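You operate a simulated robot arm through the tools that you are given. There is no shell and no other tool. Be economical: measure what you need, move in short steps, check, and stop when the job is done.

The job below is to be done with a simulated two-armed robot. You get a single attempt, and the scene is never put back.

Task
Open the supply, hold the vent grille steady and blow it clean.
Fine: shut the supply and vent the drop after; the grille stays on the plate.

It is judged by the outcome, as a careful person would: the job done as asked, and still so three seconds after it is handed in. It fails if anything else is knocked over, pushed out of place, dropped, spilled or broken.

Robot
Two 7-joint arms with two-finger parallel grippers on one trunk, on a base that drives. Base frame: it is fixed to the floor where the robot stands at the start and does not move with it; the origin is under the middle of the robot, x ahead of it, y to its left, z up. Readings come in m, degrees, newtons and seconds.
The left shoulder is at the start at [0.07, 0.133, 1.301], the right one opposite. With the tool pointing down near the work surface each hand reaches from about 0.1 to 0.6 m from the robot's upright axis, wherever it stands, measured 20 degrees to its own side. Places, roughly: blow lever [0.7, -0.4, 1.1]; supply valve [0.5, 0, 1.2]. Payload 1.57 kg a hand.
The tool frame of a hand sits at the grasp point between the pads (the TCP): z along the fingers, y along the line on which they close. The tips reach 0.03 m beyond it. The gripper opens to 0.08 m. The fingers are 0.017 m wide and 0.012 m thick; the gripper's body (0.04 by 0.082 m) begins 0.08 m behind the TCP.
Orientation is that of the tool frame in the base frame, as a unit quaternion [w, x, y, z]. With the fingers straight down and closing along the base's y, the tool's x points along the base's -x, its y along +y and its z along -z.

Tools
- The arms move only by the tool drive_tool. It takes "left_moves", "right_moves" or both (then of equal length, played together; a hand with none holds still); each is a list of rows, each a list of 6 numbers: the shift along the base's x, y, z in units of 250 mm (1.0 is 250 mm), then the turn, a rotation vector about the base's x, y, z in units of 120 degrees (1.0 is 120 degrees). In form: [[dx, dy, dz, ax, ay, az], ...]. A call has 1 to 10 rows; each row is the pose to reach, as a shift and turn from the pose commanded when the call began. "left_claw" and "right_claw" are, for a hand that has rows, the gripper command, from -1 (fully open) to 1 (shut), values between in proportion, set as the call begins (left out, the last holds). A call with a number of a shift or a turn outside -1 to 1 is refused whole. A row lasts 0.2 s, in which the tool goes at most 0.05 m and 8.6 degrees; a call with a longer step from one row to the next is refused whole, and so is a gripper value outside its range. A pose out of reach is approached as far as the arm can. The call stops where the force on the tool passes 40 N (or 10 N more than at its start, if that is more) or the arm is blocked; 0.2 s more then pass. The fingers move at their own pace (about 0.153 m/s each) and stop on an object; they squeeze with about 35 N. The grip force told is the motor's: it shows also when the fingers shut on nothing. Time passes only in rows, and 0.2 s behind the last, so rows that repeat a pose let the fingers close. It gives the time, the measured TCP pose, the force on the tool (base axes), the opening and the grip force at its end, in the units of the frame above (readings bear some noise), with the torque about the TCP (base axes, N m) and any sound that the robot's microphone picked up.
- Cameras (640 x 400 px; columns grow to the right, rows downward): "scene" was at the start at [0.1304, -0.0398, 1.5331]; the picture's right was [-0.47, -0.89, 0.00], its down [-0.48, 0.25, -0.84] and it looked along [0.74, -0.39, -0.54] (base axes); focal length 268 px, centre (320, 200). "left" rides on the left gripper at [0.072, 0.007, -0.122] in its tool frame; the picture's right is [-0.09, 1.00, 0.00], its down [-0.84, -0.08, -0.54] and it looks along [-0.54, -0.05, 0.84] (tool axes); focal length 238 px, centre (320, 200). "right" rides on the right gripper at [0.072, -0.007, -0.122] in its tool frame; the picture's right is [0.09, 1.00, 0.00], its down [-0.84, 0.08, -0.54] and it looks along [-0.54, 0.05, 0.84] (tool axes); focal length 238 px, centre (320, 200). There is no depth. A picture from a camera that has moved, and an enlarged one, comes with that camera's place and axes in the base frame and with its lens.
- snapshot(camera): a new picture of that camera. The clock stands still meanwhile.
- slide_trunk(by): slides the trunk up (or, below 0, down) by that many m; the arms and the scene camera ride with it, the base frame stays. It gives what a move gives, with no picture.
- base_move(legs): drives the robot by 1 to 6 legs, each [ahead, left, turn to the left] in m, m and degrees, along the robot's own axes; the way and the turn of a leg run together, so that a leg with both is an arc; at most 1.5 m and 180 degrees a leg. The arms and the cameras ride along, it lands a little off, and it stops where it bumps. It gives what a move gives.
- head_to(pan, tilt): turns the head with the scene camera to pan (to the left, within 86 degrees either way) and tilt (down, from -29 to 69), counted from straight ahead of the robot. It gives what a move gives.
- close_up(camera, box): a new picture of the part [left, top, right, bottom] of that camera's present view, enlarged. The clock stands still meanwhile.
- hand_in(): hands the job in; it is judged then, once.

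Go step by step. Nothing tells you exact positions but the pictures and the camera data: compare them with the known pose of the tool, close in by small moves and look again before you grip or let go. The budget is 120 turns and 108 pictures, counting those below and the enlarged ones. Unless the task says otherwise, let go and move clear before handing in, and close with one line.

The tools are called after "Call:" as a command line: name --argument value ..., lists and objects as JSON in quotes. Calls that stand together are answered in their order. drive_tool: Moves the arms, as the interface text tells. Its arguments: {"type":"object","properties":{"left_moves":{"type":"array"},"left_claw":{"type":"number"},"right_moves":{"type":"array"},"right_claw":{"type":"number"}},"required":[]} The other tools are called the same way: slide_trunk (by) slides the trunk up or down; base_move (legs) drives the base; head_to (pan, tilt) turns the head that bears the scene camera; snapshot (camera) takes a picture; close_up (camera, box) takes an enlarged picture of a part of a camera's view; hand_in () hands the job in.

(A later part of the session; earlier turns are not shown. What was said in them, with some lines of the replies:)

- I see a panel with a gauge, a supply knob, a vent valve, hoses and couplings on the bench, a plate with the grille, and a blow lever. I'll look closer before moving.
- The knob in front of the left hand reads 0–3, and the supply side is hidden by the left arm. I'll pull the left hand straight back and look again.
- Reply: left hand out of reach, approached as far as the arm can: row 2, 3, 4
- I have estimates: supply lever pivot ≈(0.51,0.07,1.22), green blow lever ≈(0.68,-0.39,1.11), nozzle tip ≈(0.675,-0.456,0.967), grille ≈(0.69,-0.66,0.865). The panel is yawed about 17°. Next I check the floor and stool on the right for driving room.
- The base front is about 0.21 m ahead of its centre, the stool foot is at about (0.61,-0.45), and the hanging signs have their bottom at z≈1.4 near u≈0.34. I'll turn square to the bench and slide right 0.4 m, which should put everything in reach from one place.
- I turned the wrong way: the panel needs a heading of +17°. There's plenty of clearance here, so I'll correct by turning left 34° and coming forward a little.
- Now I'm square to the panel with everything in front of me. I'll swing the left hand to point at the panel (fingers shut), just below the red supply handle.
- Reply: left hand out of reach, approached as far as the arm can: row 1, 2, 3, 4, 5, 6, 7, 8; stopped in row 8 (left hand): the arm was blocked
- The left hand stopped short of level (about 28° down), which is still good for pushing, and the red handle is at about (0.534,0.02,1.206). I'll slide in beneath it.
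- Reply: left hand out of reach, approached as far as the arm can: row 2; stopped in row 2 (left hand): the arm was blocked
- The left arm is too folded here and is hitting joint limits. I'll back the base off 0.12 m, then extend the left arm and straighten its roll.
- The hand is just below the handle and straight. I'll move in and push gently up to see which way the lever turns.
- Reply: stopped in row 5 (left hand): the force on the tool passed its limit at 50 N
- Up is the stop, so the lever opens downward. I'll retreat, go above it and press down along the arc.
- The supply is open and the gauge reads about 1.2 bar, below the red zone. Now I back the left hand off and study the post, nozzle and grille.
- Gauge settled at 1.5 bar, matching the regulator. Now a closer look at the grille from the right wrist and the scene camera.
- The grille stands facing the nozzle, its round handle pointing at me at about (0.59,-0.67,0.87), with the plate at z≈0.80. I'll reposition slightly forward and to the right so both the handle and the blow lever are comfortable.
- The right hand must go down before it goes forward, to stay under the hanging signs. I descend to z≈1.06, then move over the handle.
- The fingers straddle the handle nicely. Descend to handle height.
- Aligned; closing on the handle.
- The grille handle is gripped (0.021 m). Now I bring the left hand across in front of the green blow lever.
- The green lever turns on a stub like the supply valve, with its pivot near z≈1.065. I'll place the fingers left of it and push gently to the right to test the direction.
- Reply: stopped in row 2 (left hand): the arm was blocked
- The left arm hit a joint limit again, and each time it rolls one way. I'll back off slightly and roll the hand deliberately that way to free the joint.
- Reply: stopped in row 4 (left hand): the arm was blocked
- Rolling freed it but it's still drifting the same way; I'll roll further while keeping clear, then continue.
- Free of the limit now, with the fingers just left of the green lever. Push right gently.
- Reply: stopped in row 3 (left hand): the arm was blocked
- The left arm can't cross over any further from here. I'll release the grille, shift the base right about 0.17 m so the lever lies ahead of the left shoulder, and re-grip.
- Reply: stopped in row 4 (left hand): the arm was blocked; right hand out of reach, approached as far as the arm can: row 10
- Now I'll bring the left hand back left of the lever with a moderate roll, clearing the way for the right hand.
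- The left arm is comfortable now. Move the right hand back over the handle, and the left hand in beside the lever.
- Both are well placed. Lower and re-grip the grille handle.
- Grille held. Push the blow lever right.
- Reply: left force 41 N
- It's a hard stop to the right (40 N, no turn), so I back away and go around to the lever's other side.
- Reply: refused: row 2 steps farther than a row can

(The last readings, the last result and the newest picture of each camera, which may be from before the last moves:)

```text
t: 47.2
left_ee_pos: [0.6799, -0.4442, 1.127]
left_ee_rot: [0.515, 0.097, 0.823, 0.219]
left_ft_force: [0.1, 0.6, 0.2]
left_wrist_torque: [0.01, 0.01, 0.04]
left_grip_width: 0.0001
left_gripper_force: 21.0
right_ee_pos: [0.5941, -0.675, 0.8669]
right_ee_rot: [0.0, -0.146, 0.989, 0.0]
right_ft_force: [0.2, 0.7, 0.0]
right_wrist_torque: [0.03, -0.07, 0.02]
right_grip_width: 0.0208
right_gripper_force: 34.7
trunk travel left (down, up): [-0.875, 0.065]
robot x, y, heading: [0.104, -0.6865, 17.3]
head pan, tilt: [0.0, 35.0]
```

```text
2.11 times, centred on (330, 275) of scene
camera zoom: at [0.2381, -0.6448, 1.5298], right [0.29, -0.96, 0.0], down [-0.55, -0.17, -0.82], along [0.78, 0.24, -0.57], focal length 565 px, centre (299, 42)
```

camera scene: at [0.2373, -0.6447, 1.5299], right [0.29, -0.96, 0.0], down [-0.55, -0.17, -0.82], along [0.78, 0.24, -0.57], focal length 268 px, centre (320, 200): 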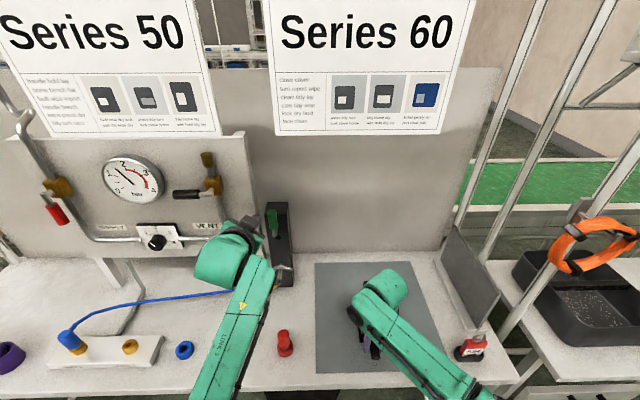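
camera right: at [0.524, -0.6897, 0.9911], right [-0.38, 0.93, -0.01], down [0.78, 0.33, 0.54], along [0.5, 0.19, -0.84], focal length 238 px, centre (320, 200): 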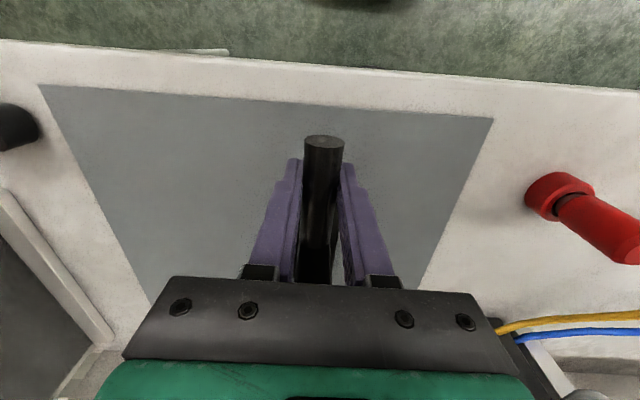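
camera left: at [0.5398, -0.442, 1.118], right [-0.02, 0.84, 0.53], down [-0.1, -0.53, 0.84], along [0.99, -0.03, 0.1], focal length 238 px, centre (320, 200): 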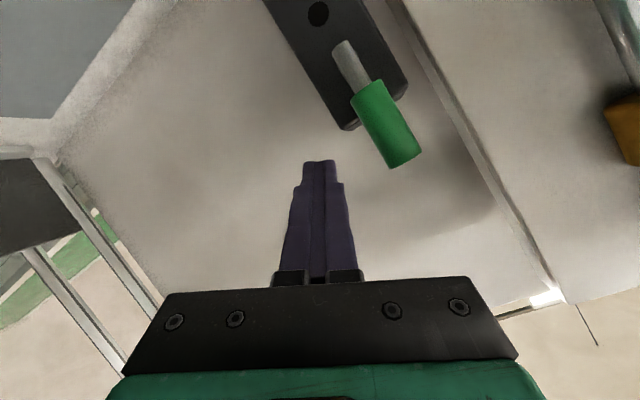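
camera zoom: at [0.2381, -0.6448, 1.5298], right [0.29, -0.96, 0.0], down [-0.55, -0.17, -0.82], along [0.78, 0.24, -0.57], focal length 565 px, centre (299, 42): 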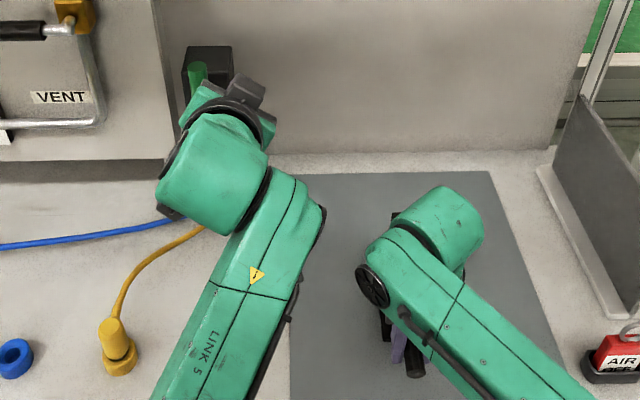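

Call:
drive_tool --left_moves '[[-0.018, 0.057, 0, 0, 0, 0], [-0.035, 0.115, 0, 0, 0, 0], [-0.053, 0.172, 0.01, 0, 0, 0]]'

Call:
snapshot --camera "left"

```text
t: 48.0
left_ee_pos: [0.6659, -0.402, 1.129]
left_ee_rot: [0.515, 0.097, 0.823, 0.221]
left_ft_force: [0.0, 0.3, 0.5]
left_wrist_torque: [0.03, 0.01, -0.03]
left_grip_width: 0.0
left_gripper_force: 21.0
right_ee_pos: [0.5941, -0.6761, 0.8667]
right_ee_rot: [-0.001, -0.147, 0.989, 0.0]
right_ft_force: [0.0, 0.7, 0.3]
right_wrist_torque: [0.0, 0.02, -0.03]
right_grip_width: 0.0209
right_gripper_force: 33.8
trunk travel left (down, up): [-0.875, 0.065]
robot x, y, heading: [0.1054, -0.6907, 17.2]
head pan, tilt: [0.0, 35.0]
```

```text
33 pictures are left
camera left: at [0.5258, -0.4001, 1.1199], right [-0.02, 0.84, 0.54], down [-0.1, -0.53, 0.84], along [0.99, -0.03, 0.1], focal length 238 px, centre (320, 200)
```

left: 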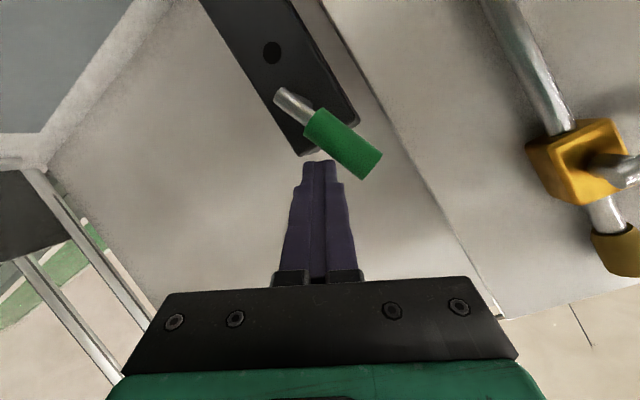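

It turns freely to the left. I continue along the arc to open it while the right hand holds the grille.

Call:
drive_tool --left_moves '[[-0.013, 0.042, 0.002, 0, 0, 0], [-0.03, 0.097, -0.01, 0, 0, 0], [-0.045, 0.147, -0.034, 0, 0, 0], [-0.059, 0.191, -0.072, 0, 0, 0], [-0.068, 0.222, -0.12, 0, 0, 0], [-0.073, 0.237, -0.158, 0, 0, 0]]'

Call:
snapshot --camera "left"

Call:
snapshot --camera "scene"

```text
t: 49.4
left_ee_pos: [0.6536, -0.3559, 1.1148]
left_ee_rot: [0.533, 0.101, 0.811, 0.22]
left_ft_force: [-3.2, -18.7, 12.3]
left_wrist_torque: [-0.32, -0.24, -0.59]
left_grip_width: 0.0001
left_gripper_force: 21.0
right_ee_pos: [0.5918, -0.6811, 0.8674]
right_ee_rot: [0.0, -0.144, 0.99, 0.0]
right_ft_force: [0.2, -1.3, -0.2]
right_wrist_torque: [-0.07, 0.12, -0.07]
right_grip_width: 0.0207
right_gripper_force: 33.7
trunk travel left (down, up): [-0.875, 0.065]
robot x, y, heading: [0.1039, -0.6882, 16.8]
head pan, tilt: [0.0, 35.0]
stopped in row 6 (left hand): the force on the tool passed its limit at 45 N (the readings are from after the stop); the commanded pose is now the measured one
```

```text
32 pictures are left
camera left: at [0.5127, -0.3507, 1.0999], right [-0.03, 0.84, 0.54], down [-0.14, -0.54, 0.83], along [0.99, -0.05, 0.14], focal length 238 px, centre (320, 200)
```

left: 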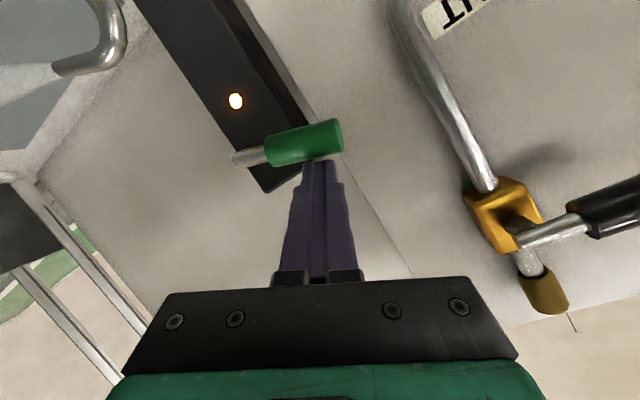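

```text
31 pictures are left
camera scene: at [0.2345, -0.6494, 1.5301], right [0.29, -0.96, 0.0], down [-0.55, -0.16, -0.82], along [0.79, 0.24, -0.57], focal length 268 px, centre (320, 200)
```

scene: 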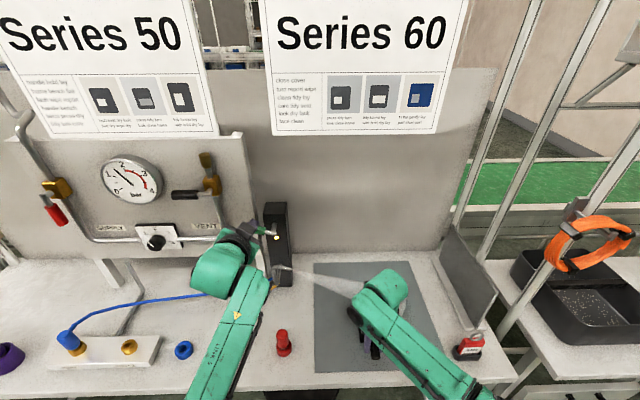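

The lamp lights and a jet is visibly blowing toward the grille. I hold steady and check that it's getting clean.

Call:
drive_tool --left_moves '[[0, 0, 0, 0, 0, 0], [0, 0, 0, 0, 0, 0], [0, 0, 0, 0, 0, 0], [0, 0, 0, 0, 0, 0], [0, 0, 0, 0, 0, 0], [0, 0, 0, 0, 0, 0], [0, 0, 0, 0, 0, 0], [0, 0, 0, 0, 0, 0]]'

Call:
close_up --camera "scene" --box '[240, 190, 440, 350]'

```text
t: 51.2
left_ee_pos: [0.6532, -0.3547, 1.1141]
left_ee_rot: [0.531, 0.101, 0.811, 0.224]
left_ft_force: [8.2, -11.3, 22.6]
left_wrist_torque: [-0.11, -0.74, -0.31]
left_grip_width: 0.0
left_gripper_force: 21.5
right_ee_pos: [0.5927, -0.6808, 0.8676]
right_ee_rot: [-0.001, -0.145, 0.989, 0.002]
right_ft_force: [0.6, -2.3, -0.5]
right_wrist_torque: [-0.05, 0.07, -0.13]
right_grip_width: 0.0208
right_gripper_force: 34.0
trunk travel left (down, up): [-0.875, 0.065]
robot x, y, heading: [0.1017, -0.6856, 16.8]
head pan, tilt: [0.0, 35.0]
```

```text
2.50 times, centred on (340, 270) of scene
camera zoom: at [0.236, -0.6529, 1.5303], right [0.29, -0.96, 0.0], down [-0.55, -0.16, -0.82], along [0.78, 0.24, -0.57], focal length 671 px, centre (270, 25)
```

zoom: 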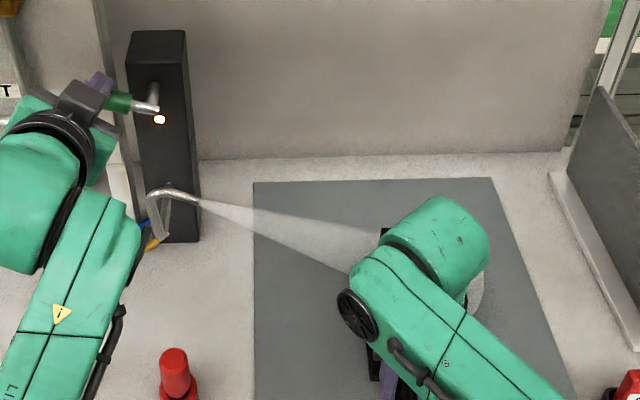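

The jet hits the grille, and the right hand feels about 2 N. I'll keep blowing a few seconds more.

Call:
drive_tool --left_moves '[[0, 0, 0, 0, 0, 0], [0, 0, 0, 0, 0, 0], [0, 0, 0, 0, 0, 0], [0, 0, 0, 0, 0, 0], [0, 0, 0, 0, 0, 0], [0, 0, 0, 0, 0, 0], [0, 0, 0, 0, 0, 0], [0, 0, 0, 0, 0, 0], [0, 0, 0, 0, 0, 0], [0, 0, 0, 0, 0, 0]]'

Call:
drive_tool --left_moves '[[0, 0, 0, 0, 0, 0], [0, 0, 0, 0, 0, 0], [0, 0, 0, 0, 0, 0], [0, 0, 0, 0, 0, 0], [0, 0, 0, 0, 0, 0], [0, 0, 0, 0, 0, 0], [0, 0, 0, 0, 0, 0], [0, 0, 0, 0, 0, 0], [0, 0, 0, 0, 0, 0], [0, 0, 0, 0, 0, 0]]'

Call:
close_up --camera "scene" --box '[300, 240, 420, 360]'

```text
t: 53.4
left_ee_pos: [0.653, -0.3532, 1.1146]
left_ee_rot: [0.531, 0.1, 0.811, 0.225]
left_ft_force: [7.0, -9.0, 24.3]
left_wrist_torque: [-0.08, -0.7, -0.23]
left_grip_width: 0.0
left_gripper_force: 21.6
right_ee_pos: [0.5926, -0.6814, 0.8675]
right_ee_rot: [0.0, -0.144, 0.99, 0.002]
right_ft_force: [0.0, -2.0, -1.2]
right_wrist_torque: [-0.05, 0.08, -0.1]
right_grip_width: 0.0208
right_gripper_force: 34.1
trunk travel left (down, up): [-0.875, 0.065]
robot x, y, heading: [0.1045, -0.6876, 16.6]
head pan, tilt: [0.0, 35.0]
```

```text
t: 55.6
left_ee_pos: [0.6524, -0.3532, 1.1148]
left_ee_rot: [0.531, 0.1, 0.811, 0.224]
left_ft_force: [6.4, -8.6, 22.9]
left_wrist_torque: [-0.08, -0.73, -0.24]
left_grip_width: 0.0
left_gripper_force: 21.1
right_ee_pos: [0.5929, -0.6812, 0.8666]
right_ee_rot: [-0.001, -0.145, 0.989, 0.001]
right_ft_force: [0.8, -1.6, -0.1]
right_wrist_torque: [-0.04, 0.13, -0.07]
right_grip_width: 0.0212
right_gripper_force: 34.2
trunk travel left (down, up): [-0.875, 0.065]
robot x, y, heading: [0.1031, -0.6845, 16.9]
head pan, tilt: [0.0, 35.0]
```

```text
3.33 times, centred on (360, 300) of scene
camera zoom: at [0.2355, -0.6524, 1.5303], right [0.29, -0.96, 0.0], down [-0.55, -0.16, -0.82], along [0.79, 0.24, -0.57], focal length 894 px, centre (187, -133)
```

zoom: 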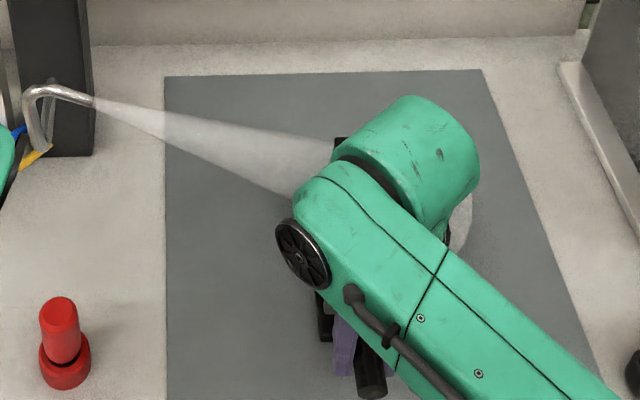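

I'll lift the left hand off the lever, back out, and turn its camera toward the grille to inspect the face.

Call:
drive_tool --left_moves '[[0, 0, 0.1, 0, 0, 0], [-0.16, -0.03, 0.12, 0, 0, 0], [-0.32, -0.03, 0.12, 0, 0, -0.06], [-0.46, -0.025, 0.12, 0, 0, -0.125], [-0.5, -0.025, 0.12, 0, 0, -0.19], [-0.5, -0.025, 0.12, 0, 0, -0.25], [-0.5, -0.025, 0.12, 0, 0, -0.31], [-0.5, -0.025, 0.12, 0, 0, -0.375]]'

Call:
snapshot --camera "left"

Call:
snapshot --camera "scene"

```text
t: 57.4
left_ee_pos: [0.529, -0.3532, 1.1413]
left_ee_rot: [0.572, 0.403, 0.714, 0.004]
left_ft_force: [-0.4, -0.4, -0.1]
left_wrist_torque: [0.02, 0.02, 0.0]
left_grip_width: 0.0001
left_gripper_force: 21.4
right_ee_pos: [0.5943, -0.677, 0.8664]
right_ee_rot: [-0.001, -0.145, 0.989, -0.001]
right_ft_force: [-0.1, -0.4, 1.3]
right_wrist_torque: [0.05, -0.1, -0.11]
right_grip_width: 0.0208
right_gripper_force: 34.3
trunk travel left (down, up): [-0.875, 0.065]
robot x, y, heading: [0.1021, -0.6869, 16.8]
head pan, tilt: [0.0, 35.0]
```

```text
28 pictures are left
camera left: at [0.4314, -0.2512, 1.1271], right [0.57, 0.62, 0.54], down [-0.47, -0.29, 0.83], along [0.67, -0.73, 0.13], focal length 238 px, centre (320, 200)
```

left: 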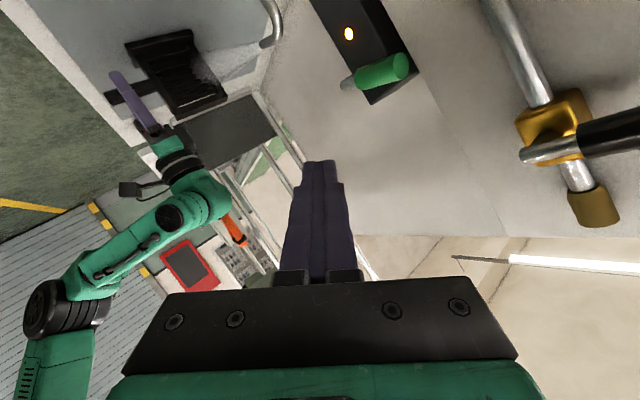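

```text
27 pictures are left
camera scene: at [0.2375, -0.6451, 1.5299], right [0.29, -0.96, 0.0], down [-0.55, -0.17, -0.82], along [0.78, 0.24, -0.57], focal length 268 px, centre (320, 200)
```

scene: 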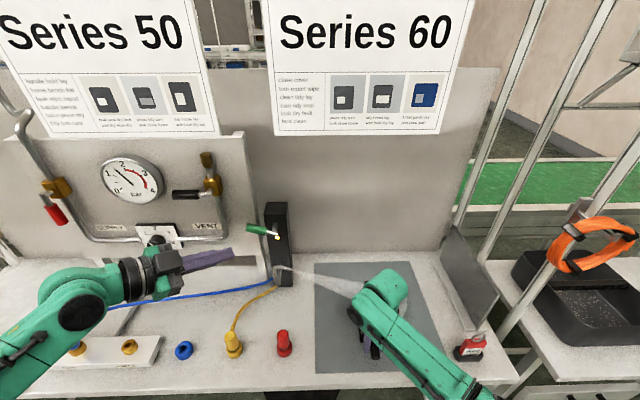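

Call:
close_up --camera "left" --box '[90, 10, 290, 135]'

```text
3.20 times, centred on (190, 72) of left
camera zoom: at [0.4314, -0.2512, 1.1271], right [0.57, 0.62, 0.54], down [-0.47, -0.29, 0.83], along [0.67, -0.73, 0.13], focal length 763 px, centre (736, 608)
```

zoom: 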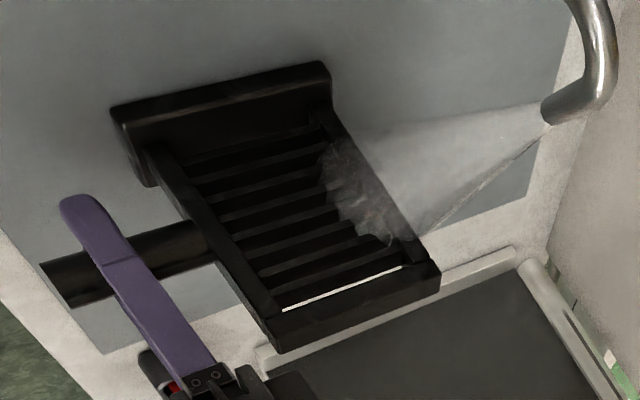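

The grille is clean: bare slats, no debris. Next I shut the blow lever by coming under it from the left and lifting it back upright, still holding the grille.

Call:
drive_tool --left_moves '[[0.021, -0.006, -0.075, 0, 0, 0.063], [0.042, -0.011, -0.15, 0, 0, 0.125], [0.063, -0.017, -0.225, 0, 0, 0.188], [0.084, -0.023, -0.3, 0, 0, 0.25], [0.105, -0.028, -0.375, 0, 0, 0.313], [0.126, -0.034, -0.445, 0, 0, 0.375], [0.24, 0.0, -0.445, 0, 0, 0.375], [0.355, 0.036, -0.445, 0, 0, 0.375], [0.47, 0.072, -0.445, 0, 0, 0.375]]'

Call:
snapshot --camera "left"

```text
t: 59.4
left_ee_pos: [0.6445, -0.3367, 1.0268]
left_ee_rot: [0.527, 0.099, 0.815, 0.222]
left_ft_force: [-0.5, 0.1, -0.2]
left_wrist_torque: [0.01, 0.0, -0.01]
left_grip_width: 0.0
left_gripper_force: 21.0
right_ee_pos: [0.5946, -0.6766, 0.8672]
right_ee_rot: [-0.001, -0.145, 0.989, 0.0]
right_ft_force: [1.4, -1.2, -0.7]
right_wrist_torque: [0.03, 0.02, -0.13]
right_grip_width: 0.0206
right_gripper_force: 33.9
trunk travel left (down, up): [-0.875, 0.065]
robot x, y, heading: [0.1004, -0.6844, 16.8]
head pan, tilt: [0.0, 35.0]
```

```text
25 pictures are left
camera left: at [0.5045, -0.333, 1.014], right [-0.03, 0.84, 0.54], down [-0.13, -0.54, 0.83], along [0.99, -0.04, 0.12], focal length 238 px, centre (320, 200)
```

left: 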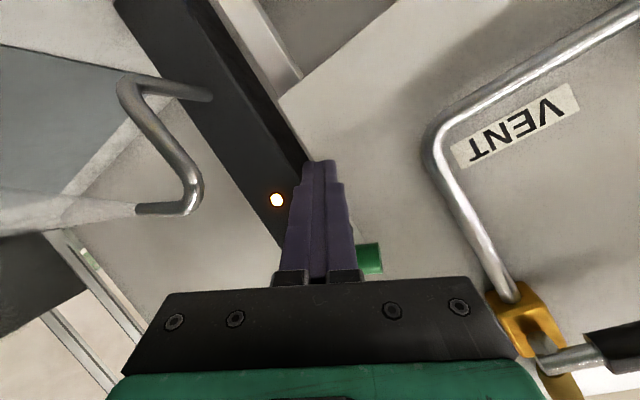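

Call:
drive_tool --left_moves '[[0.003, -0.01, 0.08, 0, 0, 0], [0.006, -0.019, 0.142, 0, 0, 0], [0.005, -0.017, 0.2, 0, 0, 0], [0.008, -0.027, 0.258, 0, 0, 0], [0.016, -0.052, 0.312, 0, 0, 0], [0.027, -0.087, 0.356, 0, 0, 0], [0.041, -0.134, 0.388, 0, 0, 0], [0.049, -0.16, 0.388, 0, 0, 0]]'

Call:
snapshot --camera "left"

Call:
close_up --camera "scene" --box '[240, 190, 440, 350]'

```text
t: 61.2
left_ee_pos: [0.6566, -0.373, 1.1272]
left_ee_rot: [0.527, 0.097, 0.815, 0.222]
left_ft_force: [-2.7, 3.7, -1.0]
left_wrist_torque: [0.02, 0.04, 0.09]
left_grip_width: 0.0001
left_gripper_force: 21.7
right_ee_pos: [0.5919, -0.6745, 0.8667]
right_ee_rot: [-0.002, -0.146, 0.989, -0.002]
right_ft_force: [-0.2, -0.3, -0.1]
right_wrist_torque: [-0.04, 0.07, 0.03]
right_grip_width: 0.0209
right_gripper_force: 34.4
trunk travel left (down, up): [-0.875, 0.065]
robot x, y, heading: [0.1038, -0.6857, 17.1]
head pan, tilt: [0.0, 35.0]
```

```text
24 pictures are left
camera left: at [0.5164, -0.3706, 1.1128], right [-0.04, 0.84, 0.54], down [-0.13, -0.54, 0.83], along [0.99, -0.04, 0.13], focal length 238 px, centre (320, 200)
```

left: 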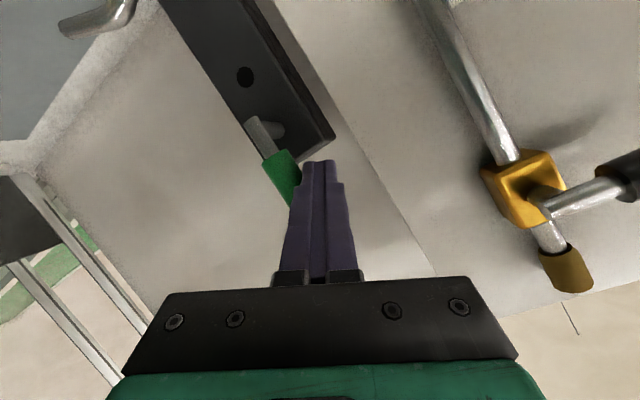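

```text
2.50 times, centred on (340, 270) of scene
camera zoom: at [0.2362, -0.6419, 1.5299], right [0.29, -0.96, 0.0], down [-0.55, -0.17, -0.82], along [0.78, 0.24, -0.57], focal length 671 px, centre (270, 25)
```

zoom: 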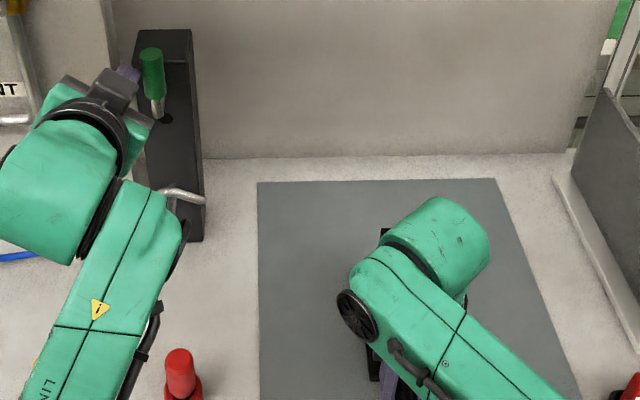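

The blow lever is upright, lamp and jet off. Release the grille, lift the right hand clear and back the left hand out.

Call:
drive_tool --right_moves '[[0, 0, 0, 0, 0, 0], [0, 0, 0, 0, 0, 0], [0, 0, 0.12, 0, 0, 0], [0, 0, 0.3, 0, 0, 0], [0, 0, 0.48, 0, 0, 0], [-0.15, -0.05, 0.6, 0, 0, 0], [-0.3, -0.1, 0.72, 0, 0, 0], [-0.4, -0.15, 0.76, 0, 0, 0], [-0.4, -0.2, 0.76, 0, 0, 0], [-0.4, -0.3, 0.76, 0, 0, 0]]' --left_moves '[[-0.02, 0.07, 0, 0, 0, 0], [-0.15, 0.03, 0, 0, 0, 0], [-0.3, -0.01, 0, 0, 0, 0], [-0.4, -0.04, 0, 0, 0, 0], [-0.4, -0.04, 0, 0, 0, 0], [-0.4, -0.04, 0, 0, 0, 0], [-0.4, -0.04, 0, 0, 0, 0], [-0.4, -0.04, 0, 0, 0, 0], [-0.4, -0.04, 0, 0, 0, 0], [-0.4, -0.04, 0, 0, 0, 0]]' --right_claw -1

Call:
snapshot --camera "scene"

```text
t: 63.4
left_ee_pos: [0.5553, -0.3869, 1.1258]
left_ee_rot: [0.527, 0.099, 0.814, 0.223]
left_ft_force: [0.5, 0.4, -0.5]
left_wrist_torque: [-0.02, 0.01, 0.04]
left_grip_width: 0.0002
left_gripper_force: 21.4
right_ee_pos: [0.4939, -0.7555, 1.0578]
right_ee_rot: [-0.001, -0.144, 0.99, 0.0]
right_ft_force: [0.5, -0.3, 0.1]
right_wrist_torque: [0.04, 0.01, -0.04]
right_grip_width: 0.0802
right_gripper_force: 0.0
trunk travel left (down, up): [-0.875, 0.065]
robot x, y, heading: [0.1027, -0.6859, 17.0]
head pan, tilt: [0.0, 35.0]
```

```text
22 pictures are left
camera scene: at [0.237, -0.6474, 1.53], right [0.29, -0.96, 0.0], down [-0.55, -0.16, -0.82], along [0.78, 0.24, -0.57], focal length 268 px, centre (320, 200)
```

scene: 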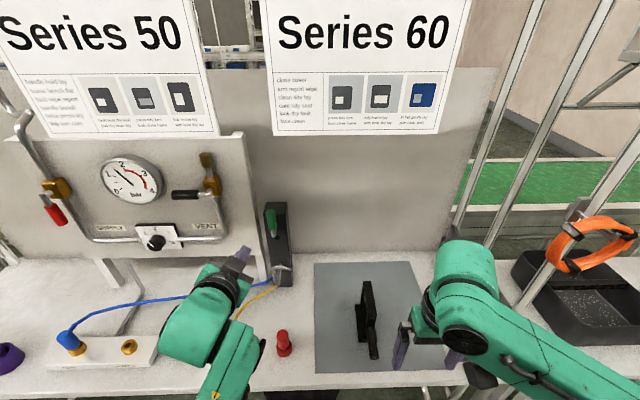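

The grille stands on the plate, clean. I drive left so the supply and vent levers are ahead of the left arm.

Call:
base_move --legs '[[-0.03, 0.215, 0]]'

Call:
snapshot --camera "scene"

Call:
snapshot --camera "left"

```text
t: 65.0
left_ee_pos: [0.4625, -0.1856, 1.1255]
left_ee_rot: [0.527, 0.095, 0.815, 0.224]
left_ft_force: [-0.1, -0.1, -0.2]
left_wrist_torque: [0.02, -0.04, -0.02]
left_grip_width: 0.0
left_gripper_force: 21.8
right_ee_pos: [0.402, -0.5521, 1.056]
right_ee_rot: [-0.002, -0.148, 0.989, 0.0]
right_ft_force: [0.4, 0.6, -0.3]
right_wrist_torque: [0.0, 0.01, -0.03]
right_grip_width: 0.0803
right_gripper_force: 0.1
trunk travel left (down, up): [-0.875, 0.065]
robot x, y, heading: [0.0124, -0.4858, 16.9]
head pan, tilt: [0.0, 35.0]
```

```text
21 pictures are left
camera scene: at [0.1458, -0.4467, 1.5298], right [0.29, -0.96, 0.0], down [-0.55, -0.17, -0.82], along [0.78, 0.24, -0.57], focal length 268 px, centre (320, 200)
```

scene: 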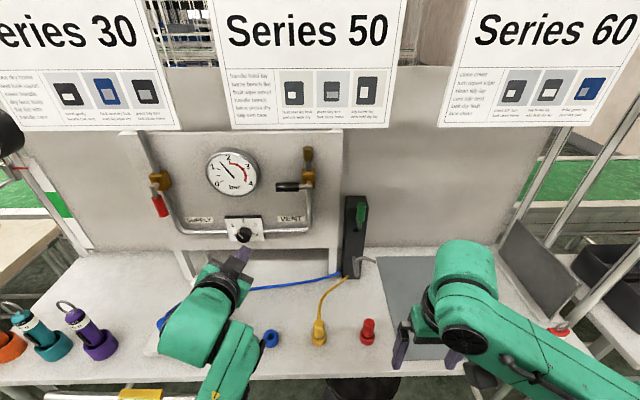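

```text
20 pictures are left
camera left: at [0.3219, -0.1826, 1.1121], right [-0.04, 0.84, 0.54], down [-0.12, -0.54, 0.83], along [0.99, -0.03, 0.12], focal length 238 px, centre (320, 200)
```

left: 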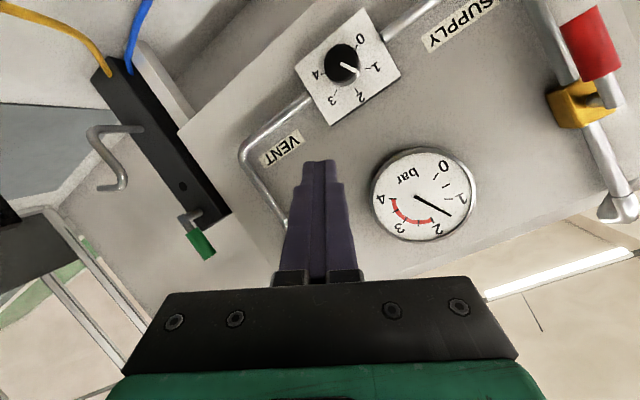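

Now over to the supply lever: I approach from its left side.

Call:
drive_tool --left_moves '[[-0.021, 0.142, 0.023, 0, 0, 0], [-0.042, 0.284, 0.046, 0, 0, 0], [-0.064, 0.426, 0.069, 0, 0, 0], [-0.085, 0.568, 0.092, 0, 0, 0], [-0.106, 0.71, 0.115, 0, 0, 0], [-0.127, 0.852, 0.138, 0, 0, 0]]'

Call:
drive_tool --left_moves '[[-0.025, 0.086, 0, 0, 0, 0], [-0.05, 0.172, 0, 0, 0, 0]]'

Call:
snapshot --camera "left"

```text
t: 66.5
left_ee_pos: [0.4311, 0.033, 1.1607]
left_ee_rot: [0.526, 0.096, 0.815, 0.223]
left_ft_force: [0.7, -0.3, 0.5]
left_wrist_torque: [0.0, -0.01, -0.03]
left_grip_width: 0.0
left_gripper_force: 21.6
right_ee_pos: [0.402, -0.5493, 1.0572]
right_ee_rot: [-0.001, -0.148, 0.989, -0.001]
right_ft_force: [-0.1, -0.5, 0.2]
right_wrist_torque: [-0.02, -0.06, 0.01]
right_grip_width: 0.08
right_gripper_force: 0.2
trunk travel left (down, up): [-0.875, 0.065]
robot x, y, heading: [0.0119, -0.4897, 17.4]
head pan, tilt: [0.0, 35.0]
```

```text
t: 67.0
left_ee_pos: [0.4188, 0.0735, 1.1611]
left_ee_rot: [0.527, 0.095, 0.814, 0.223]
left_ft_force: [0.1, 1.0, 0.2]
left_wrist_torque: [-0.01, 0.0, -0.03]
left_grip_width: 0.0
left_gripper_force: 20.6
right_ee_pos: [0.4008, -0.5494, 1.0572]
right_ee_rot: [0.0, -0.148, 0.989, -0.001]
right_ft_force: [-0.4, 0.5, 0.3]
right_wrist_torque: [-0.02, -0.03, -0.02]
right_grip_width: 0.0801
right_gripper_force: 0.1
trunk travel left (down, up): [-0.875, 0.065]
robot x, y, heading: [0.0136, -0.4844, 17.0]
head pan, tilt: [0.0, 35.0]
```

```text
19 pictures are left
camera left: at [0.2778, 0.0758, 1.1472], right [-0.04, 0.84, 0.54], down [-0.12, -0.54, 0.83], along [0.99, -0.03, 0.13], focal length 238 px, centre (320, 200)
```

left: 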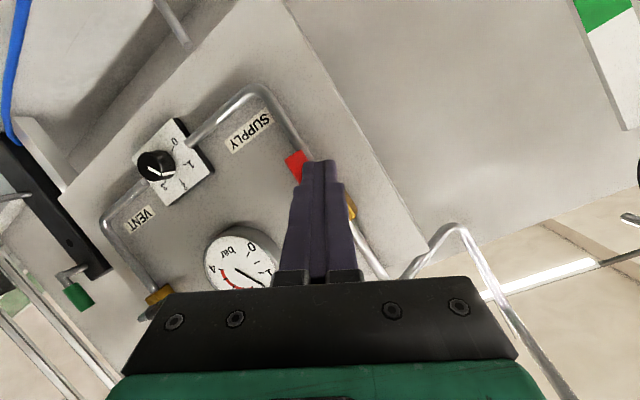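

Call:
drive_tool --left_moves '[[0.15, 0.045, 0, 0, 0, 0], [0.298, 0.091, 0, 0, 0, 0], [0.317, 0.03, 0.012, 0, 0, 0], [0.333, -0.024, -0.008, 0, 0, 0], [0.35, -0.08, -0.012, 0, 0, 0], [0.367, -0.135, 0, 0, 0, 0], [0.382, -0.184, 0.024, 0, 0, 0], [0.395, -0.226, 0.062, 0, 0, 0], [0.405, -0.259, 0.11, 0, 0, 0], [0.407, -0.265, 0.128, 0, 0, 0]]'

Call:
snapshot --camera "left"

Call:
close_up --camera "scene" --box '[120, 120, 360, 270]'

```text
t: 69.2
left_ee_pos: [0.5189, 0.0085, 1.1869]
left_ee_rot: [0.524, 0.095, 0.817, 0.221]
left_ft_force: [-4.2, -0.5, -11.6]
left_wrist_torque: [-0.1, 0.19, 0.02]
left_grip_width: 0.0001
left_gripper_force: 20.8
right_ee_pos: [0.4012, -0.5494, 1.057]
right_ee_rot: [-0.001, -0.147, 0.989, -0.002]
right_ft_force: [-0.2, 0.4, -0.2]
right_wrist_torque: [0.04, -0.02, -0.01]
right_grip_width: 0.0801
right_gripper_force: 0.2
trunk travel left (down, up): [-0.875, 0.065]
robot x, y, heading: [0.0096, -0.4889, 17.3]
head pan, tilt: [0.0, 35.0]
```

```text
18 pictures are left
camera left: at [0.3784, 0.0107, 1.1736], right [-0.04, 0.84, 0.53], down [-0.12, -0.53, 0.84], along [0.99, -0.03, 0.12], focal length 238 px, centre (320, 200)
```

left: 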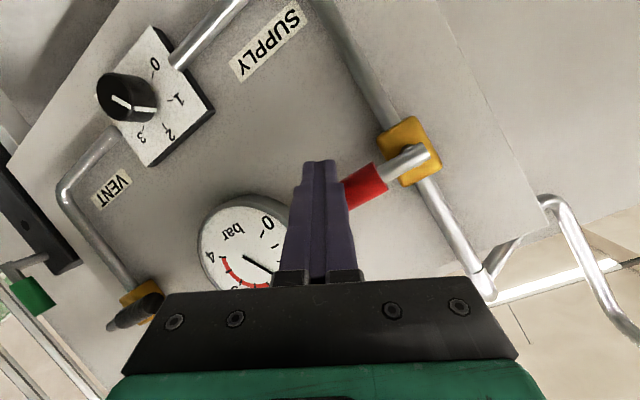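

```text
2.67 times, centred on (240, 195) of scene
camera zoom: at [0.1448, -0.4415, 1.5295], right [0.29, -0.96, 0.0], down [-0.55, -0.17, -0.82], along [0.78, 0.24, -0.57], focal length 715 px, centre (533, 213)
```

zoom: 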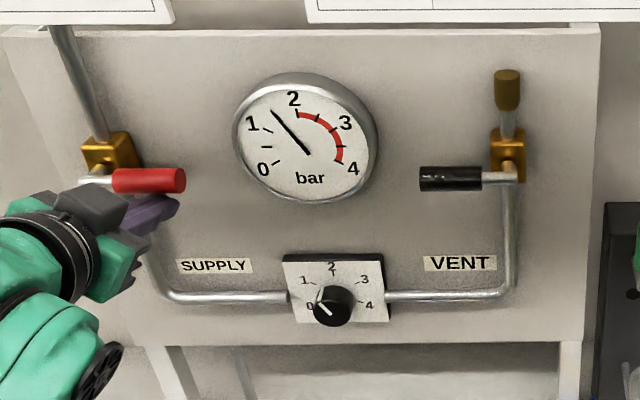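

The supply is shut (lever back at its stop), with the line still at about 1.5 bar. Now I go to the vent lever (pivot v≈0.445, grip ≈(0.61,-0.225,1.208)), approaching from above.

Call:
drive_tool --left_moves '[[0, 0, -0.03, 0, 0, 0], [-0.15, -0.047, -0.03, 0, 0, 0], [-0.306, -0.094, -0.03, 0, 0, 0], [-0.28, -0.18, 0.1, 0, 0, 0], [-0.25, -0.28, 0.22, 0, 0, 0], [-0.2, -0.44, 0.3, 0, 0, 0], [-0.15, -0.6, 0.3, 0, 0, 0], [-0.1, -0.76, 0.3, 0, 0, 0], [-0.05, -0.92, 0.3, 0, 0, 0]]'

Call:
snapshot --camera "left"

Call:
close_up --camera "scene" --box '[120, 120, 360, 270]'

```text
t: 71.2
left_ee_pos: [0.5088, -0.2266, 1.2672]
left_ee_rot: [0.526, 0.097, 0.815, 0.225]
left_ft_force: [-0.8, 0.4, -0.6]
left_wrist_torque: [0.02, -0.01, 0.0]
left_grip_width: 0.0
left_gripper_force: 21.2
right_ee_pos: [0.402, -0.5523, 1.0562]
right_ee_rot: [-0.002, -0.148, 0.989, 0.001]
right_ft_force: [-0.6, -0.6, -0.4]
right_wrist_torque: [0.02, 0.04, 0.03]
right_grip_width: 0.0802
right_gripper_force: 0.0
trunk travel left (down, up): [-0.875, 0.065]
robot x, y, heading: [0.0122, -0.4889, 17.3]
head pan, tilt: [0.0, 35.0]
```

```text
16 pictures are left
camera left: at [0.3686, -0.2243, 1.2535], right [-0.04, 0.84, 0.54], down [-0.12, -0.54, 0.83], along [0.99, -0.03, 0.12], focal length 238 px, centre (320, 200)
```

left: 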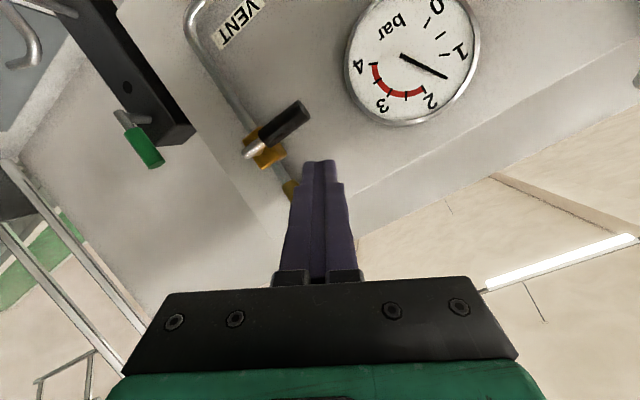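

```text
2.67 times, centred on (240, 195) of scene
camera zoom: at [0.146, -0.447, 1.5298], right [0.29, -0.96, 0.0], down [-0.55, -0.17, -0.82], along [0.78, 0.24, -0.57], focal length 715 px, centre (533, 213)
```

zoom: 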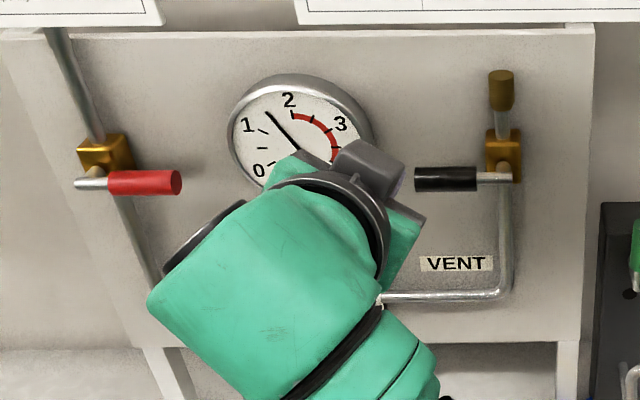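

Call:
drive_tool --left_moves '[[0.113, -0.005, 0, 0, 0, 0], [0.226, -0.01, 0, 0, 0, 0], [0.339, -0.014, -0.036, 0, 0, 0], [0.337, -0.008, -0.106, 0, 0, 0], [0.332, 0.009, -0.161, 0, 0, 0], [0.331, 0.013, -0.2, 0, 0, 0]]'

Call:
snapshot --camera "left"

```text
t: 72.7
left_ee_pos: [0.5884, -0.22, 1.2171]
left_ee_rot: [0.527, 0.096, 0.815, 0.224]
left_ft_force: [-0.9, -0.5, 0.9]
left_wrist_torque: [-0.04, 0.0, -0.04]
left_grip_width: 0.0
left_gripper_force: 20.7
right_ee_pos: [0.4011, -0.5505, 1.0578]
right_ee_rot: [-0.001, -0.147, 0.989, 0.0]
right_ft_force: [-0.2, -0.3, 0.7]
right_wrist_torque: [-0.01, -0.04, -0.03]
right_grip_width: 0.0802
right_gripper_force: 0.1
trunk travel left (down, up): [-0.875, 0.065]
robot x, y, heading: [0.0118, -0.4843, 17.1]
head pan, tilt: [0.0, 35.0]
```

```text
14 pictures are left
camera left: at [0.4479, -0.2189, 1.2033], right [-0.04, 0.84, 0.54], down [-0.12, -0.54, 0.83], along [0.99, -0.03, 0.13], focal length 238 px, centre (320, 200)
```

left: 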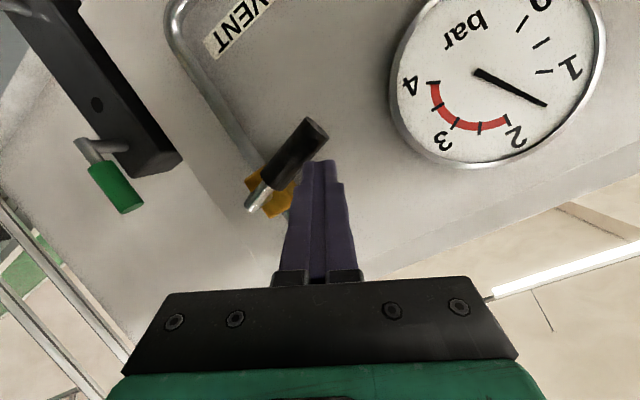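

It turns downward freely. Continue the arc to open the vent.

Call:
drive_tool --left_moves '[[0.004, -0.011, -0.02, 0, 0, 0], [0.006, -0.021, -0.076, 0, 0, 0], [0.014, -0.046, -0.13, 0, 0, 0], [0.025, -0.082, -0.176, 0, 0, 0], [0.039, -0.128, -0.208, 0, 0, 0], [0.05, -0.163, -0.222, 0, 0, 0]]'

Call:
snapshot --camera "left"

Call:
close_up --camera "scene" --box '[120, 120, 360, 270]'

```text
t: 74.0
left_ee_pos: [0.6001, -0.2565, 1.1622]
left_ee_rot: [0.527, 0.094, 0.814, 0.224]
left_ft_force: [-2.2, 8.5, 5.2]
left_wrist_torque: [0.02, -0.16, 0.27]
left_grip_width: 0.0
left_gripper_force: 21.6
right_ee_pos: [0.4002, -0.5468, 1.0583]
right_ee_rot: [0.001, -0.149, 0.989, -0.002]
right_ft_force: [0.2, 0.4, -0.1]
right_wrist_torque: [0.02, 0.01, -0.01]
right_grip_width: 0.0801
right_gripper_force: 0.1
trunk travel left (down, up): [-0.875, 0.065]
robot x, y, heading: [0.0089, -0.4884, 17.3]
head pan, tilt: [0.0, 35.0]
```

```text
13 pictures are left
camera left: at [0.4597, -0.2542, 1.1489], right [-0.04, 0.84, 0.54], down [-0.13, -0.54, 0.83], along [0.99, -0.03, 0.13], focal length 238 px, centre (320, 200)
```

left: 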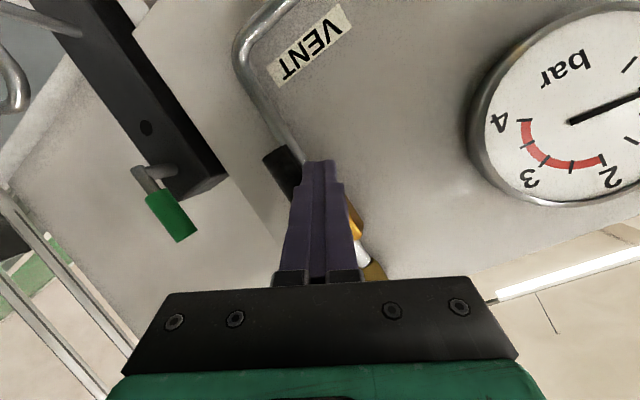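

```text
2.67 times, centred on (240, 195) of scene
camera zoom: at [0.1419, -0.4383, 1.5301], right [0.3, -0.96, 0.0], down [-0.55, -0.17, -0.82], along [0.78, 0.24, -0.57], focal length 715 px, centre (533, 213)
```

zoom: 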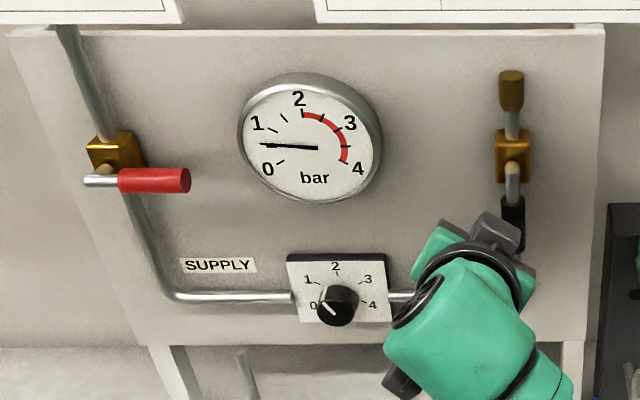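

The vent is open and the pressure is dropping (0.5 bar). I back the left hand away clear and check for zero.

Call:
drive_tool --left_moves '[[-0.025, 0.08, 0, 0, 0, 0], [-0.18, 0.03, 0, 0, 0, 0], [-0.33, -0.02, 0, 0, 0, 0], [-0.48, -0.06, 0, 0, 0, 0], [-0.48, -0.06, 0, 0, 0, 0], [-0.48, -0.06, 0, 0, 0, 0], [-0.48, -0.06, 0, 0, 0, 0], [-0.48, -0.06, 0, 0, 0, 0]]'

Call:
close_up --camera "scene" --box '[120, 120, 360, 270]'

Call:
snapshot --camera "scene"

```text
t: 75.8
left_ee_pos: [0.4846, -0.2764, 1.1625]
left_ee_rot: [0.527, 0.096, 0.815, 0.222]
left_ft_force: [-0.1, 0.0, -0.3]
left_wrist_torque: [0.0, 0.03, 0.02]
left_grip_width: 0.0
left_gripper_force: 21.8
right_ee_pos: [0.4018, -0.5492, 1.0571]
right_ee_rot: [-0.002, -0.148, 0.989, -0.001]
right_ft_force: [0.0, -0.1, -0.1]
right_wrist_torque: [0.01, -0.02, 0.0]
right_grip_width: 0.0803
right_gripper_force: 0.0
trunk travel left (down, up): [-0.875, 0.065]
robot x, y, heading: [0.0099, -0.4885, 17.1]
head pan, tilt: [0.0, 35.0]
```

```text
2.67 times, centred on (240, 195) of scene
camera zoom: at [0.1448, -0.444, 1.5299], right [0.29, -0.96, 0.0], down [-0.55, -0.17, -0.82], along [0.78, 0.24, -0.57], focal length 715 px, centre (533, 213)
```

zoom: 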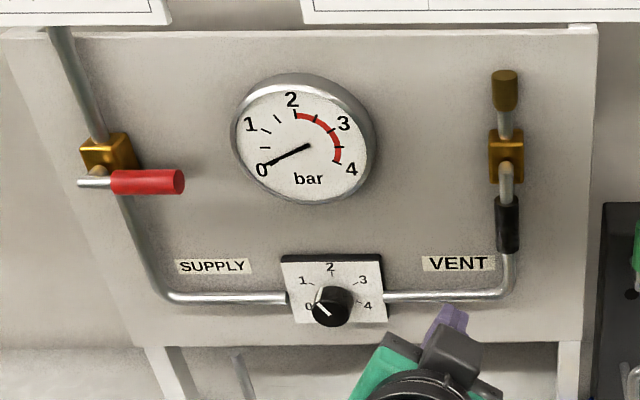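

```text
10 pictures are left
camera scene: at [0.1448, -0.444, 1.5299], right [0.29, -0.96, 0.0], down [-0.55, -0.17, -0.82], along [0.78, 0.24, -0.57], focal length 268 px, centre (320, 200)
```

scene: 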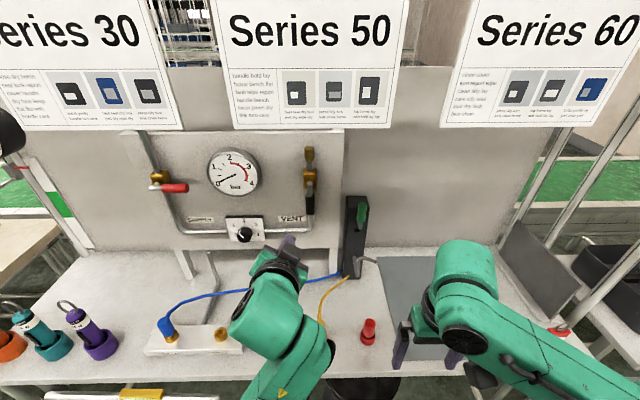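

Gauge at 0, supply shut, vent open. I back the base off for a last look at the grille.

Call:
base_move --legs '[[-0.2, 0, 0]]'

Call:
snapshot --camera "scene"

Call:
close_up --camera "right" --box '[160, 100, 560, 350]'

```text
t: 77.5
left_ee_pos: [0.2942, -0.3369, 1.1617]
left_ee_rot: [0.525, 0.096, 0.815, 0.224]
left_ft_force: [0.3, 0.0, -0.6]
left_wrist_torque: [-0.02, -0.01, -0.01]
left_grip_width: 0.0001
left_gripper_force: 21.2
right_ee_pos: [0.212, -0.6103, 1.0562]
right_ee_rot: [-0.002, -0.146, 0.989, -0.001]
right_ft_force: [0.6, -0.4, -0.3]
right_wrist_torque: [0.0, 0.03, -0.01]
right_grip_width: 0.0803
right_gripper_force: 0.0
trunk travel left (down, up): [-0.875, 0.065]
robot x, y, heading: [-0.1774, -0.5457, 17.0]
head pan, tilt: [0.0, 35.0]
```

```text
9 pictures are left
camera scene: at [-0.0439, -0.5025, 1.5295], right [0.29, -0.96, 0.0], down [-0.55, -0.17, -0.82], along [0.78, 0.24, -0.58], focal length 268 px, centre (320, 200)
```

scene: 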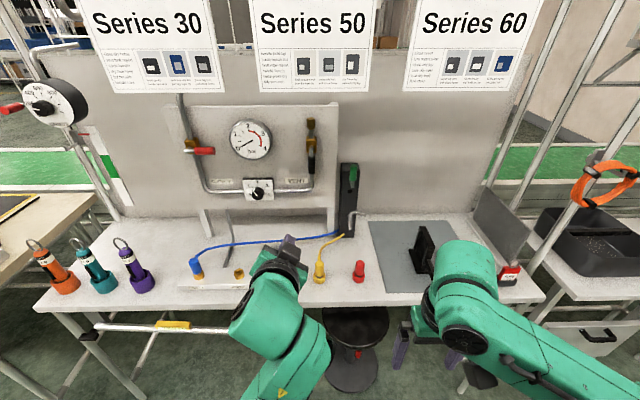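

```text
1.60 times, centred on (360, 225) of right
camera zoom: at [0.1459, -0.6366, 1.1788], right [-0.38, 0.93, 0.0], down [0.78, 0.32, 0.54], along [0.5, 0.2, -0.84], focal length 381 px, centre (256, 160)
```

zoom: 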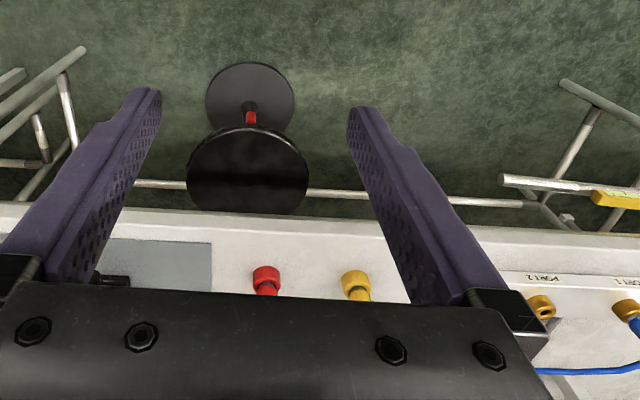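

The grille is clean and standing on the plate. The blow and supply levers are shut, the vent is open with the gauge at 0, and both hands are clear, so I'm handing in.

Call:
hand_in

```text
The job is handed in.
```

The vent grille was held steady, blown clean and left standing on its plate; the supply is shut, and the drop is vented to 0 bar with the vent lever left open.
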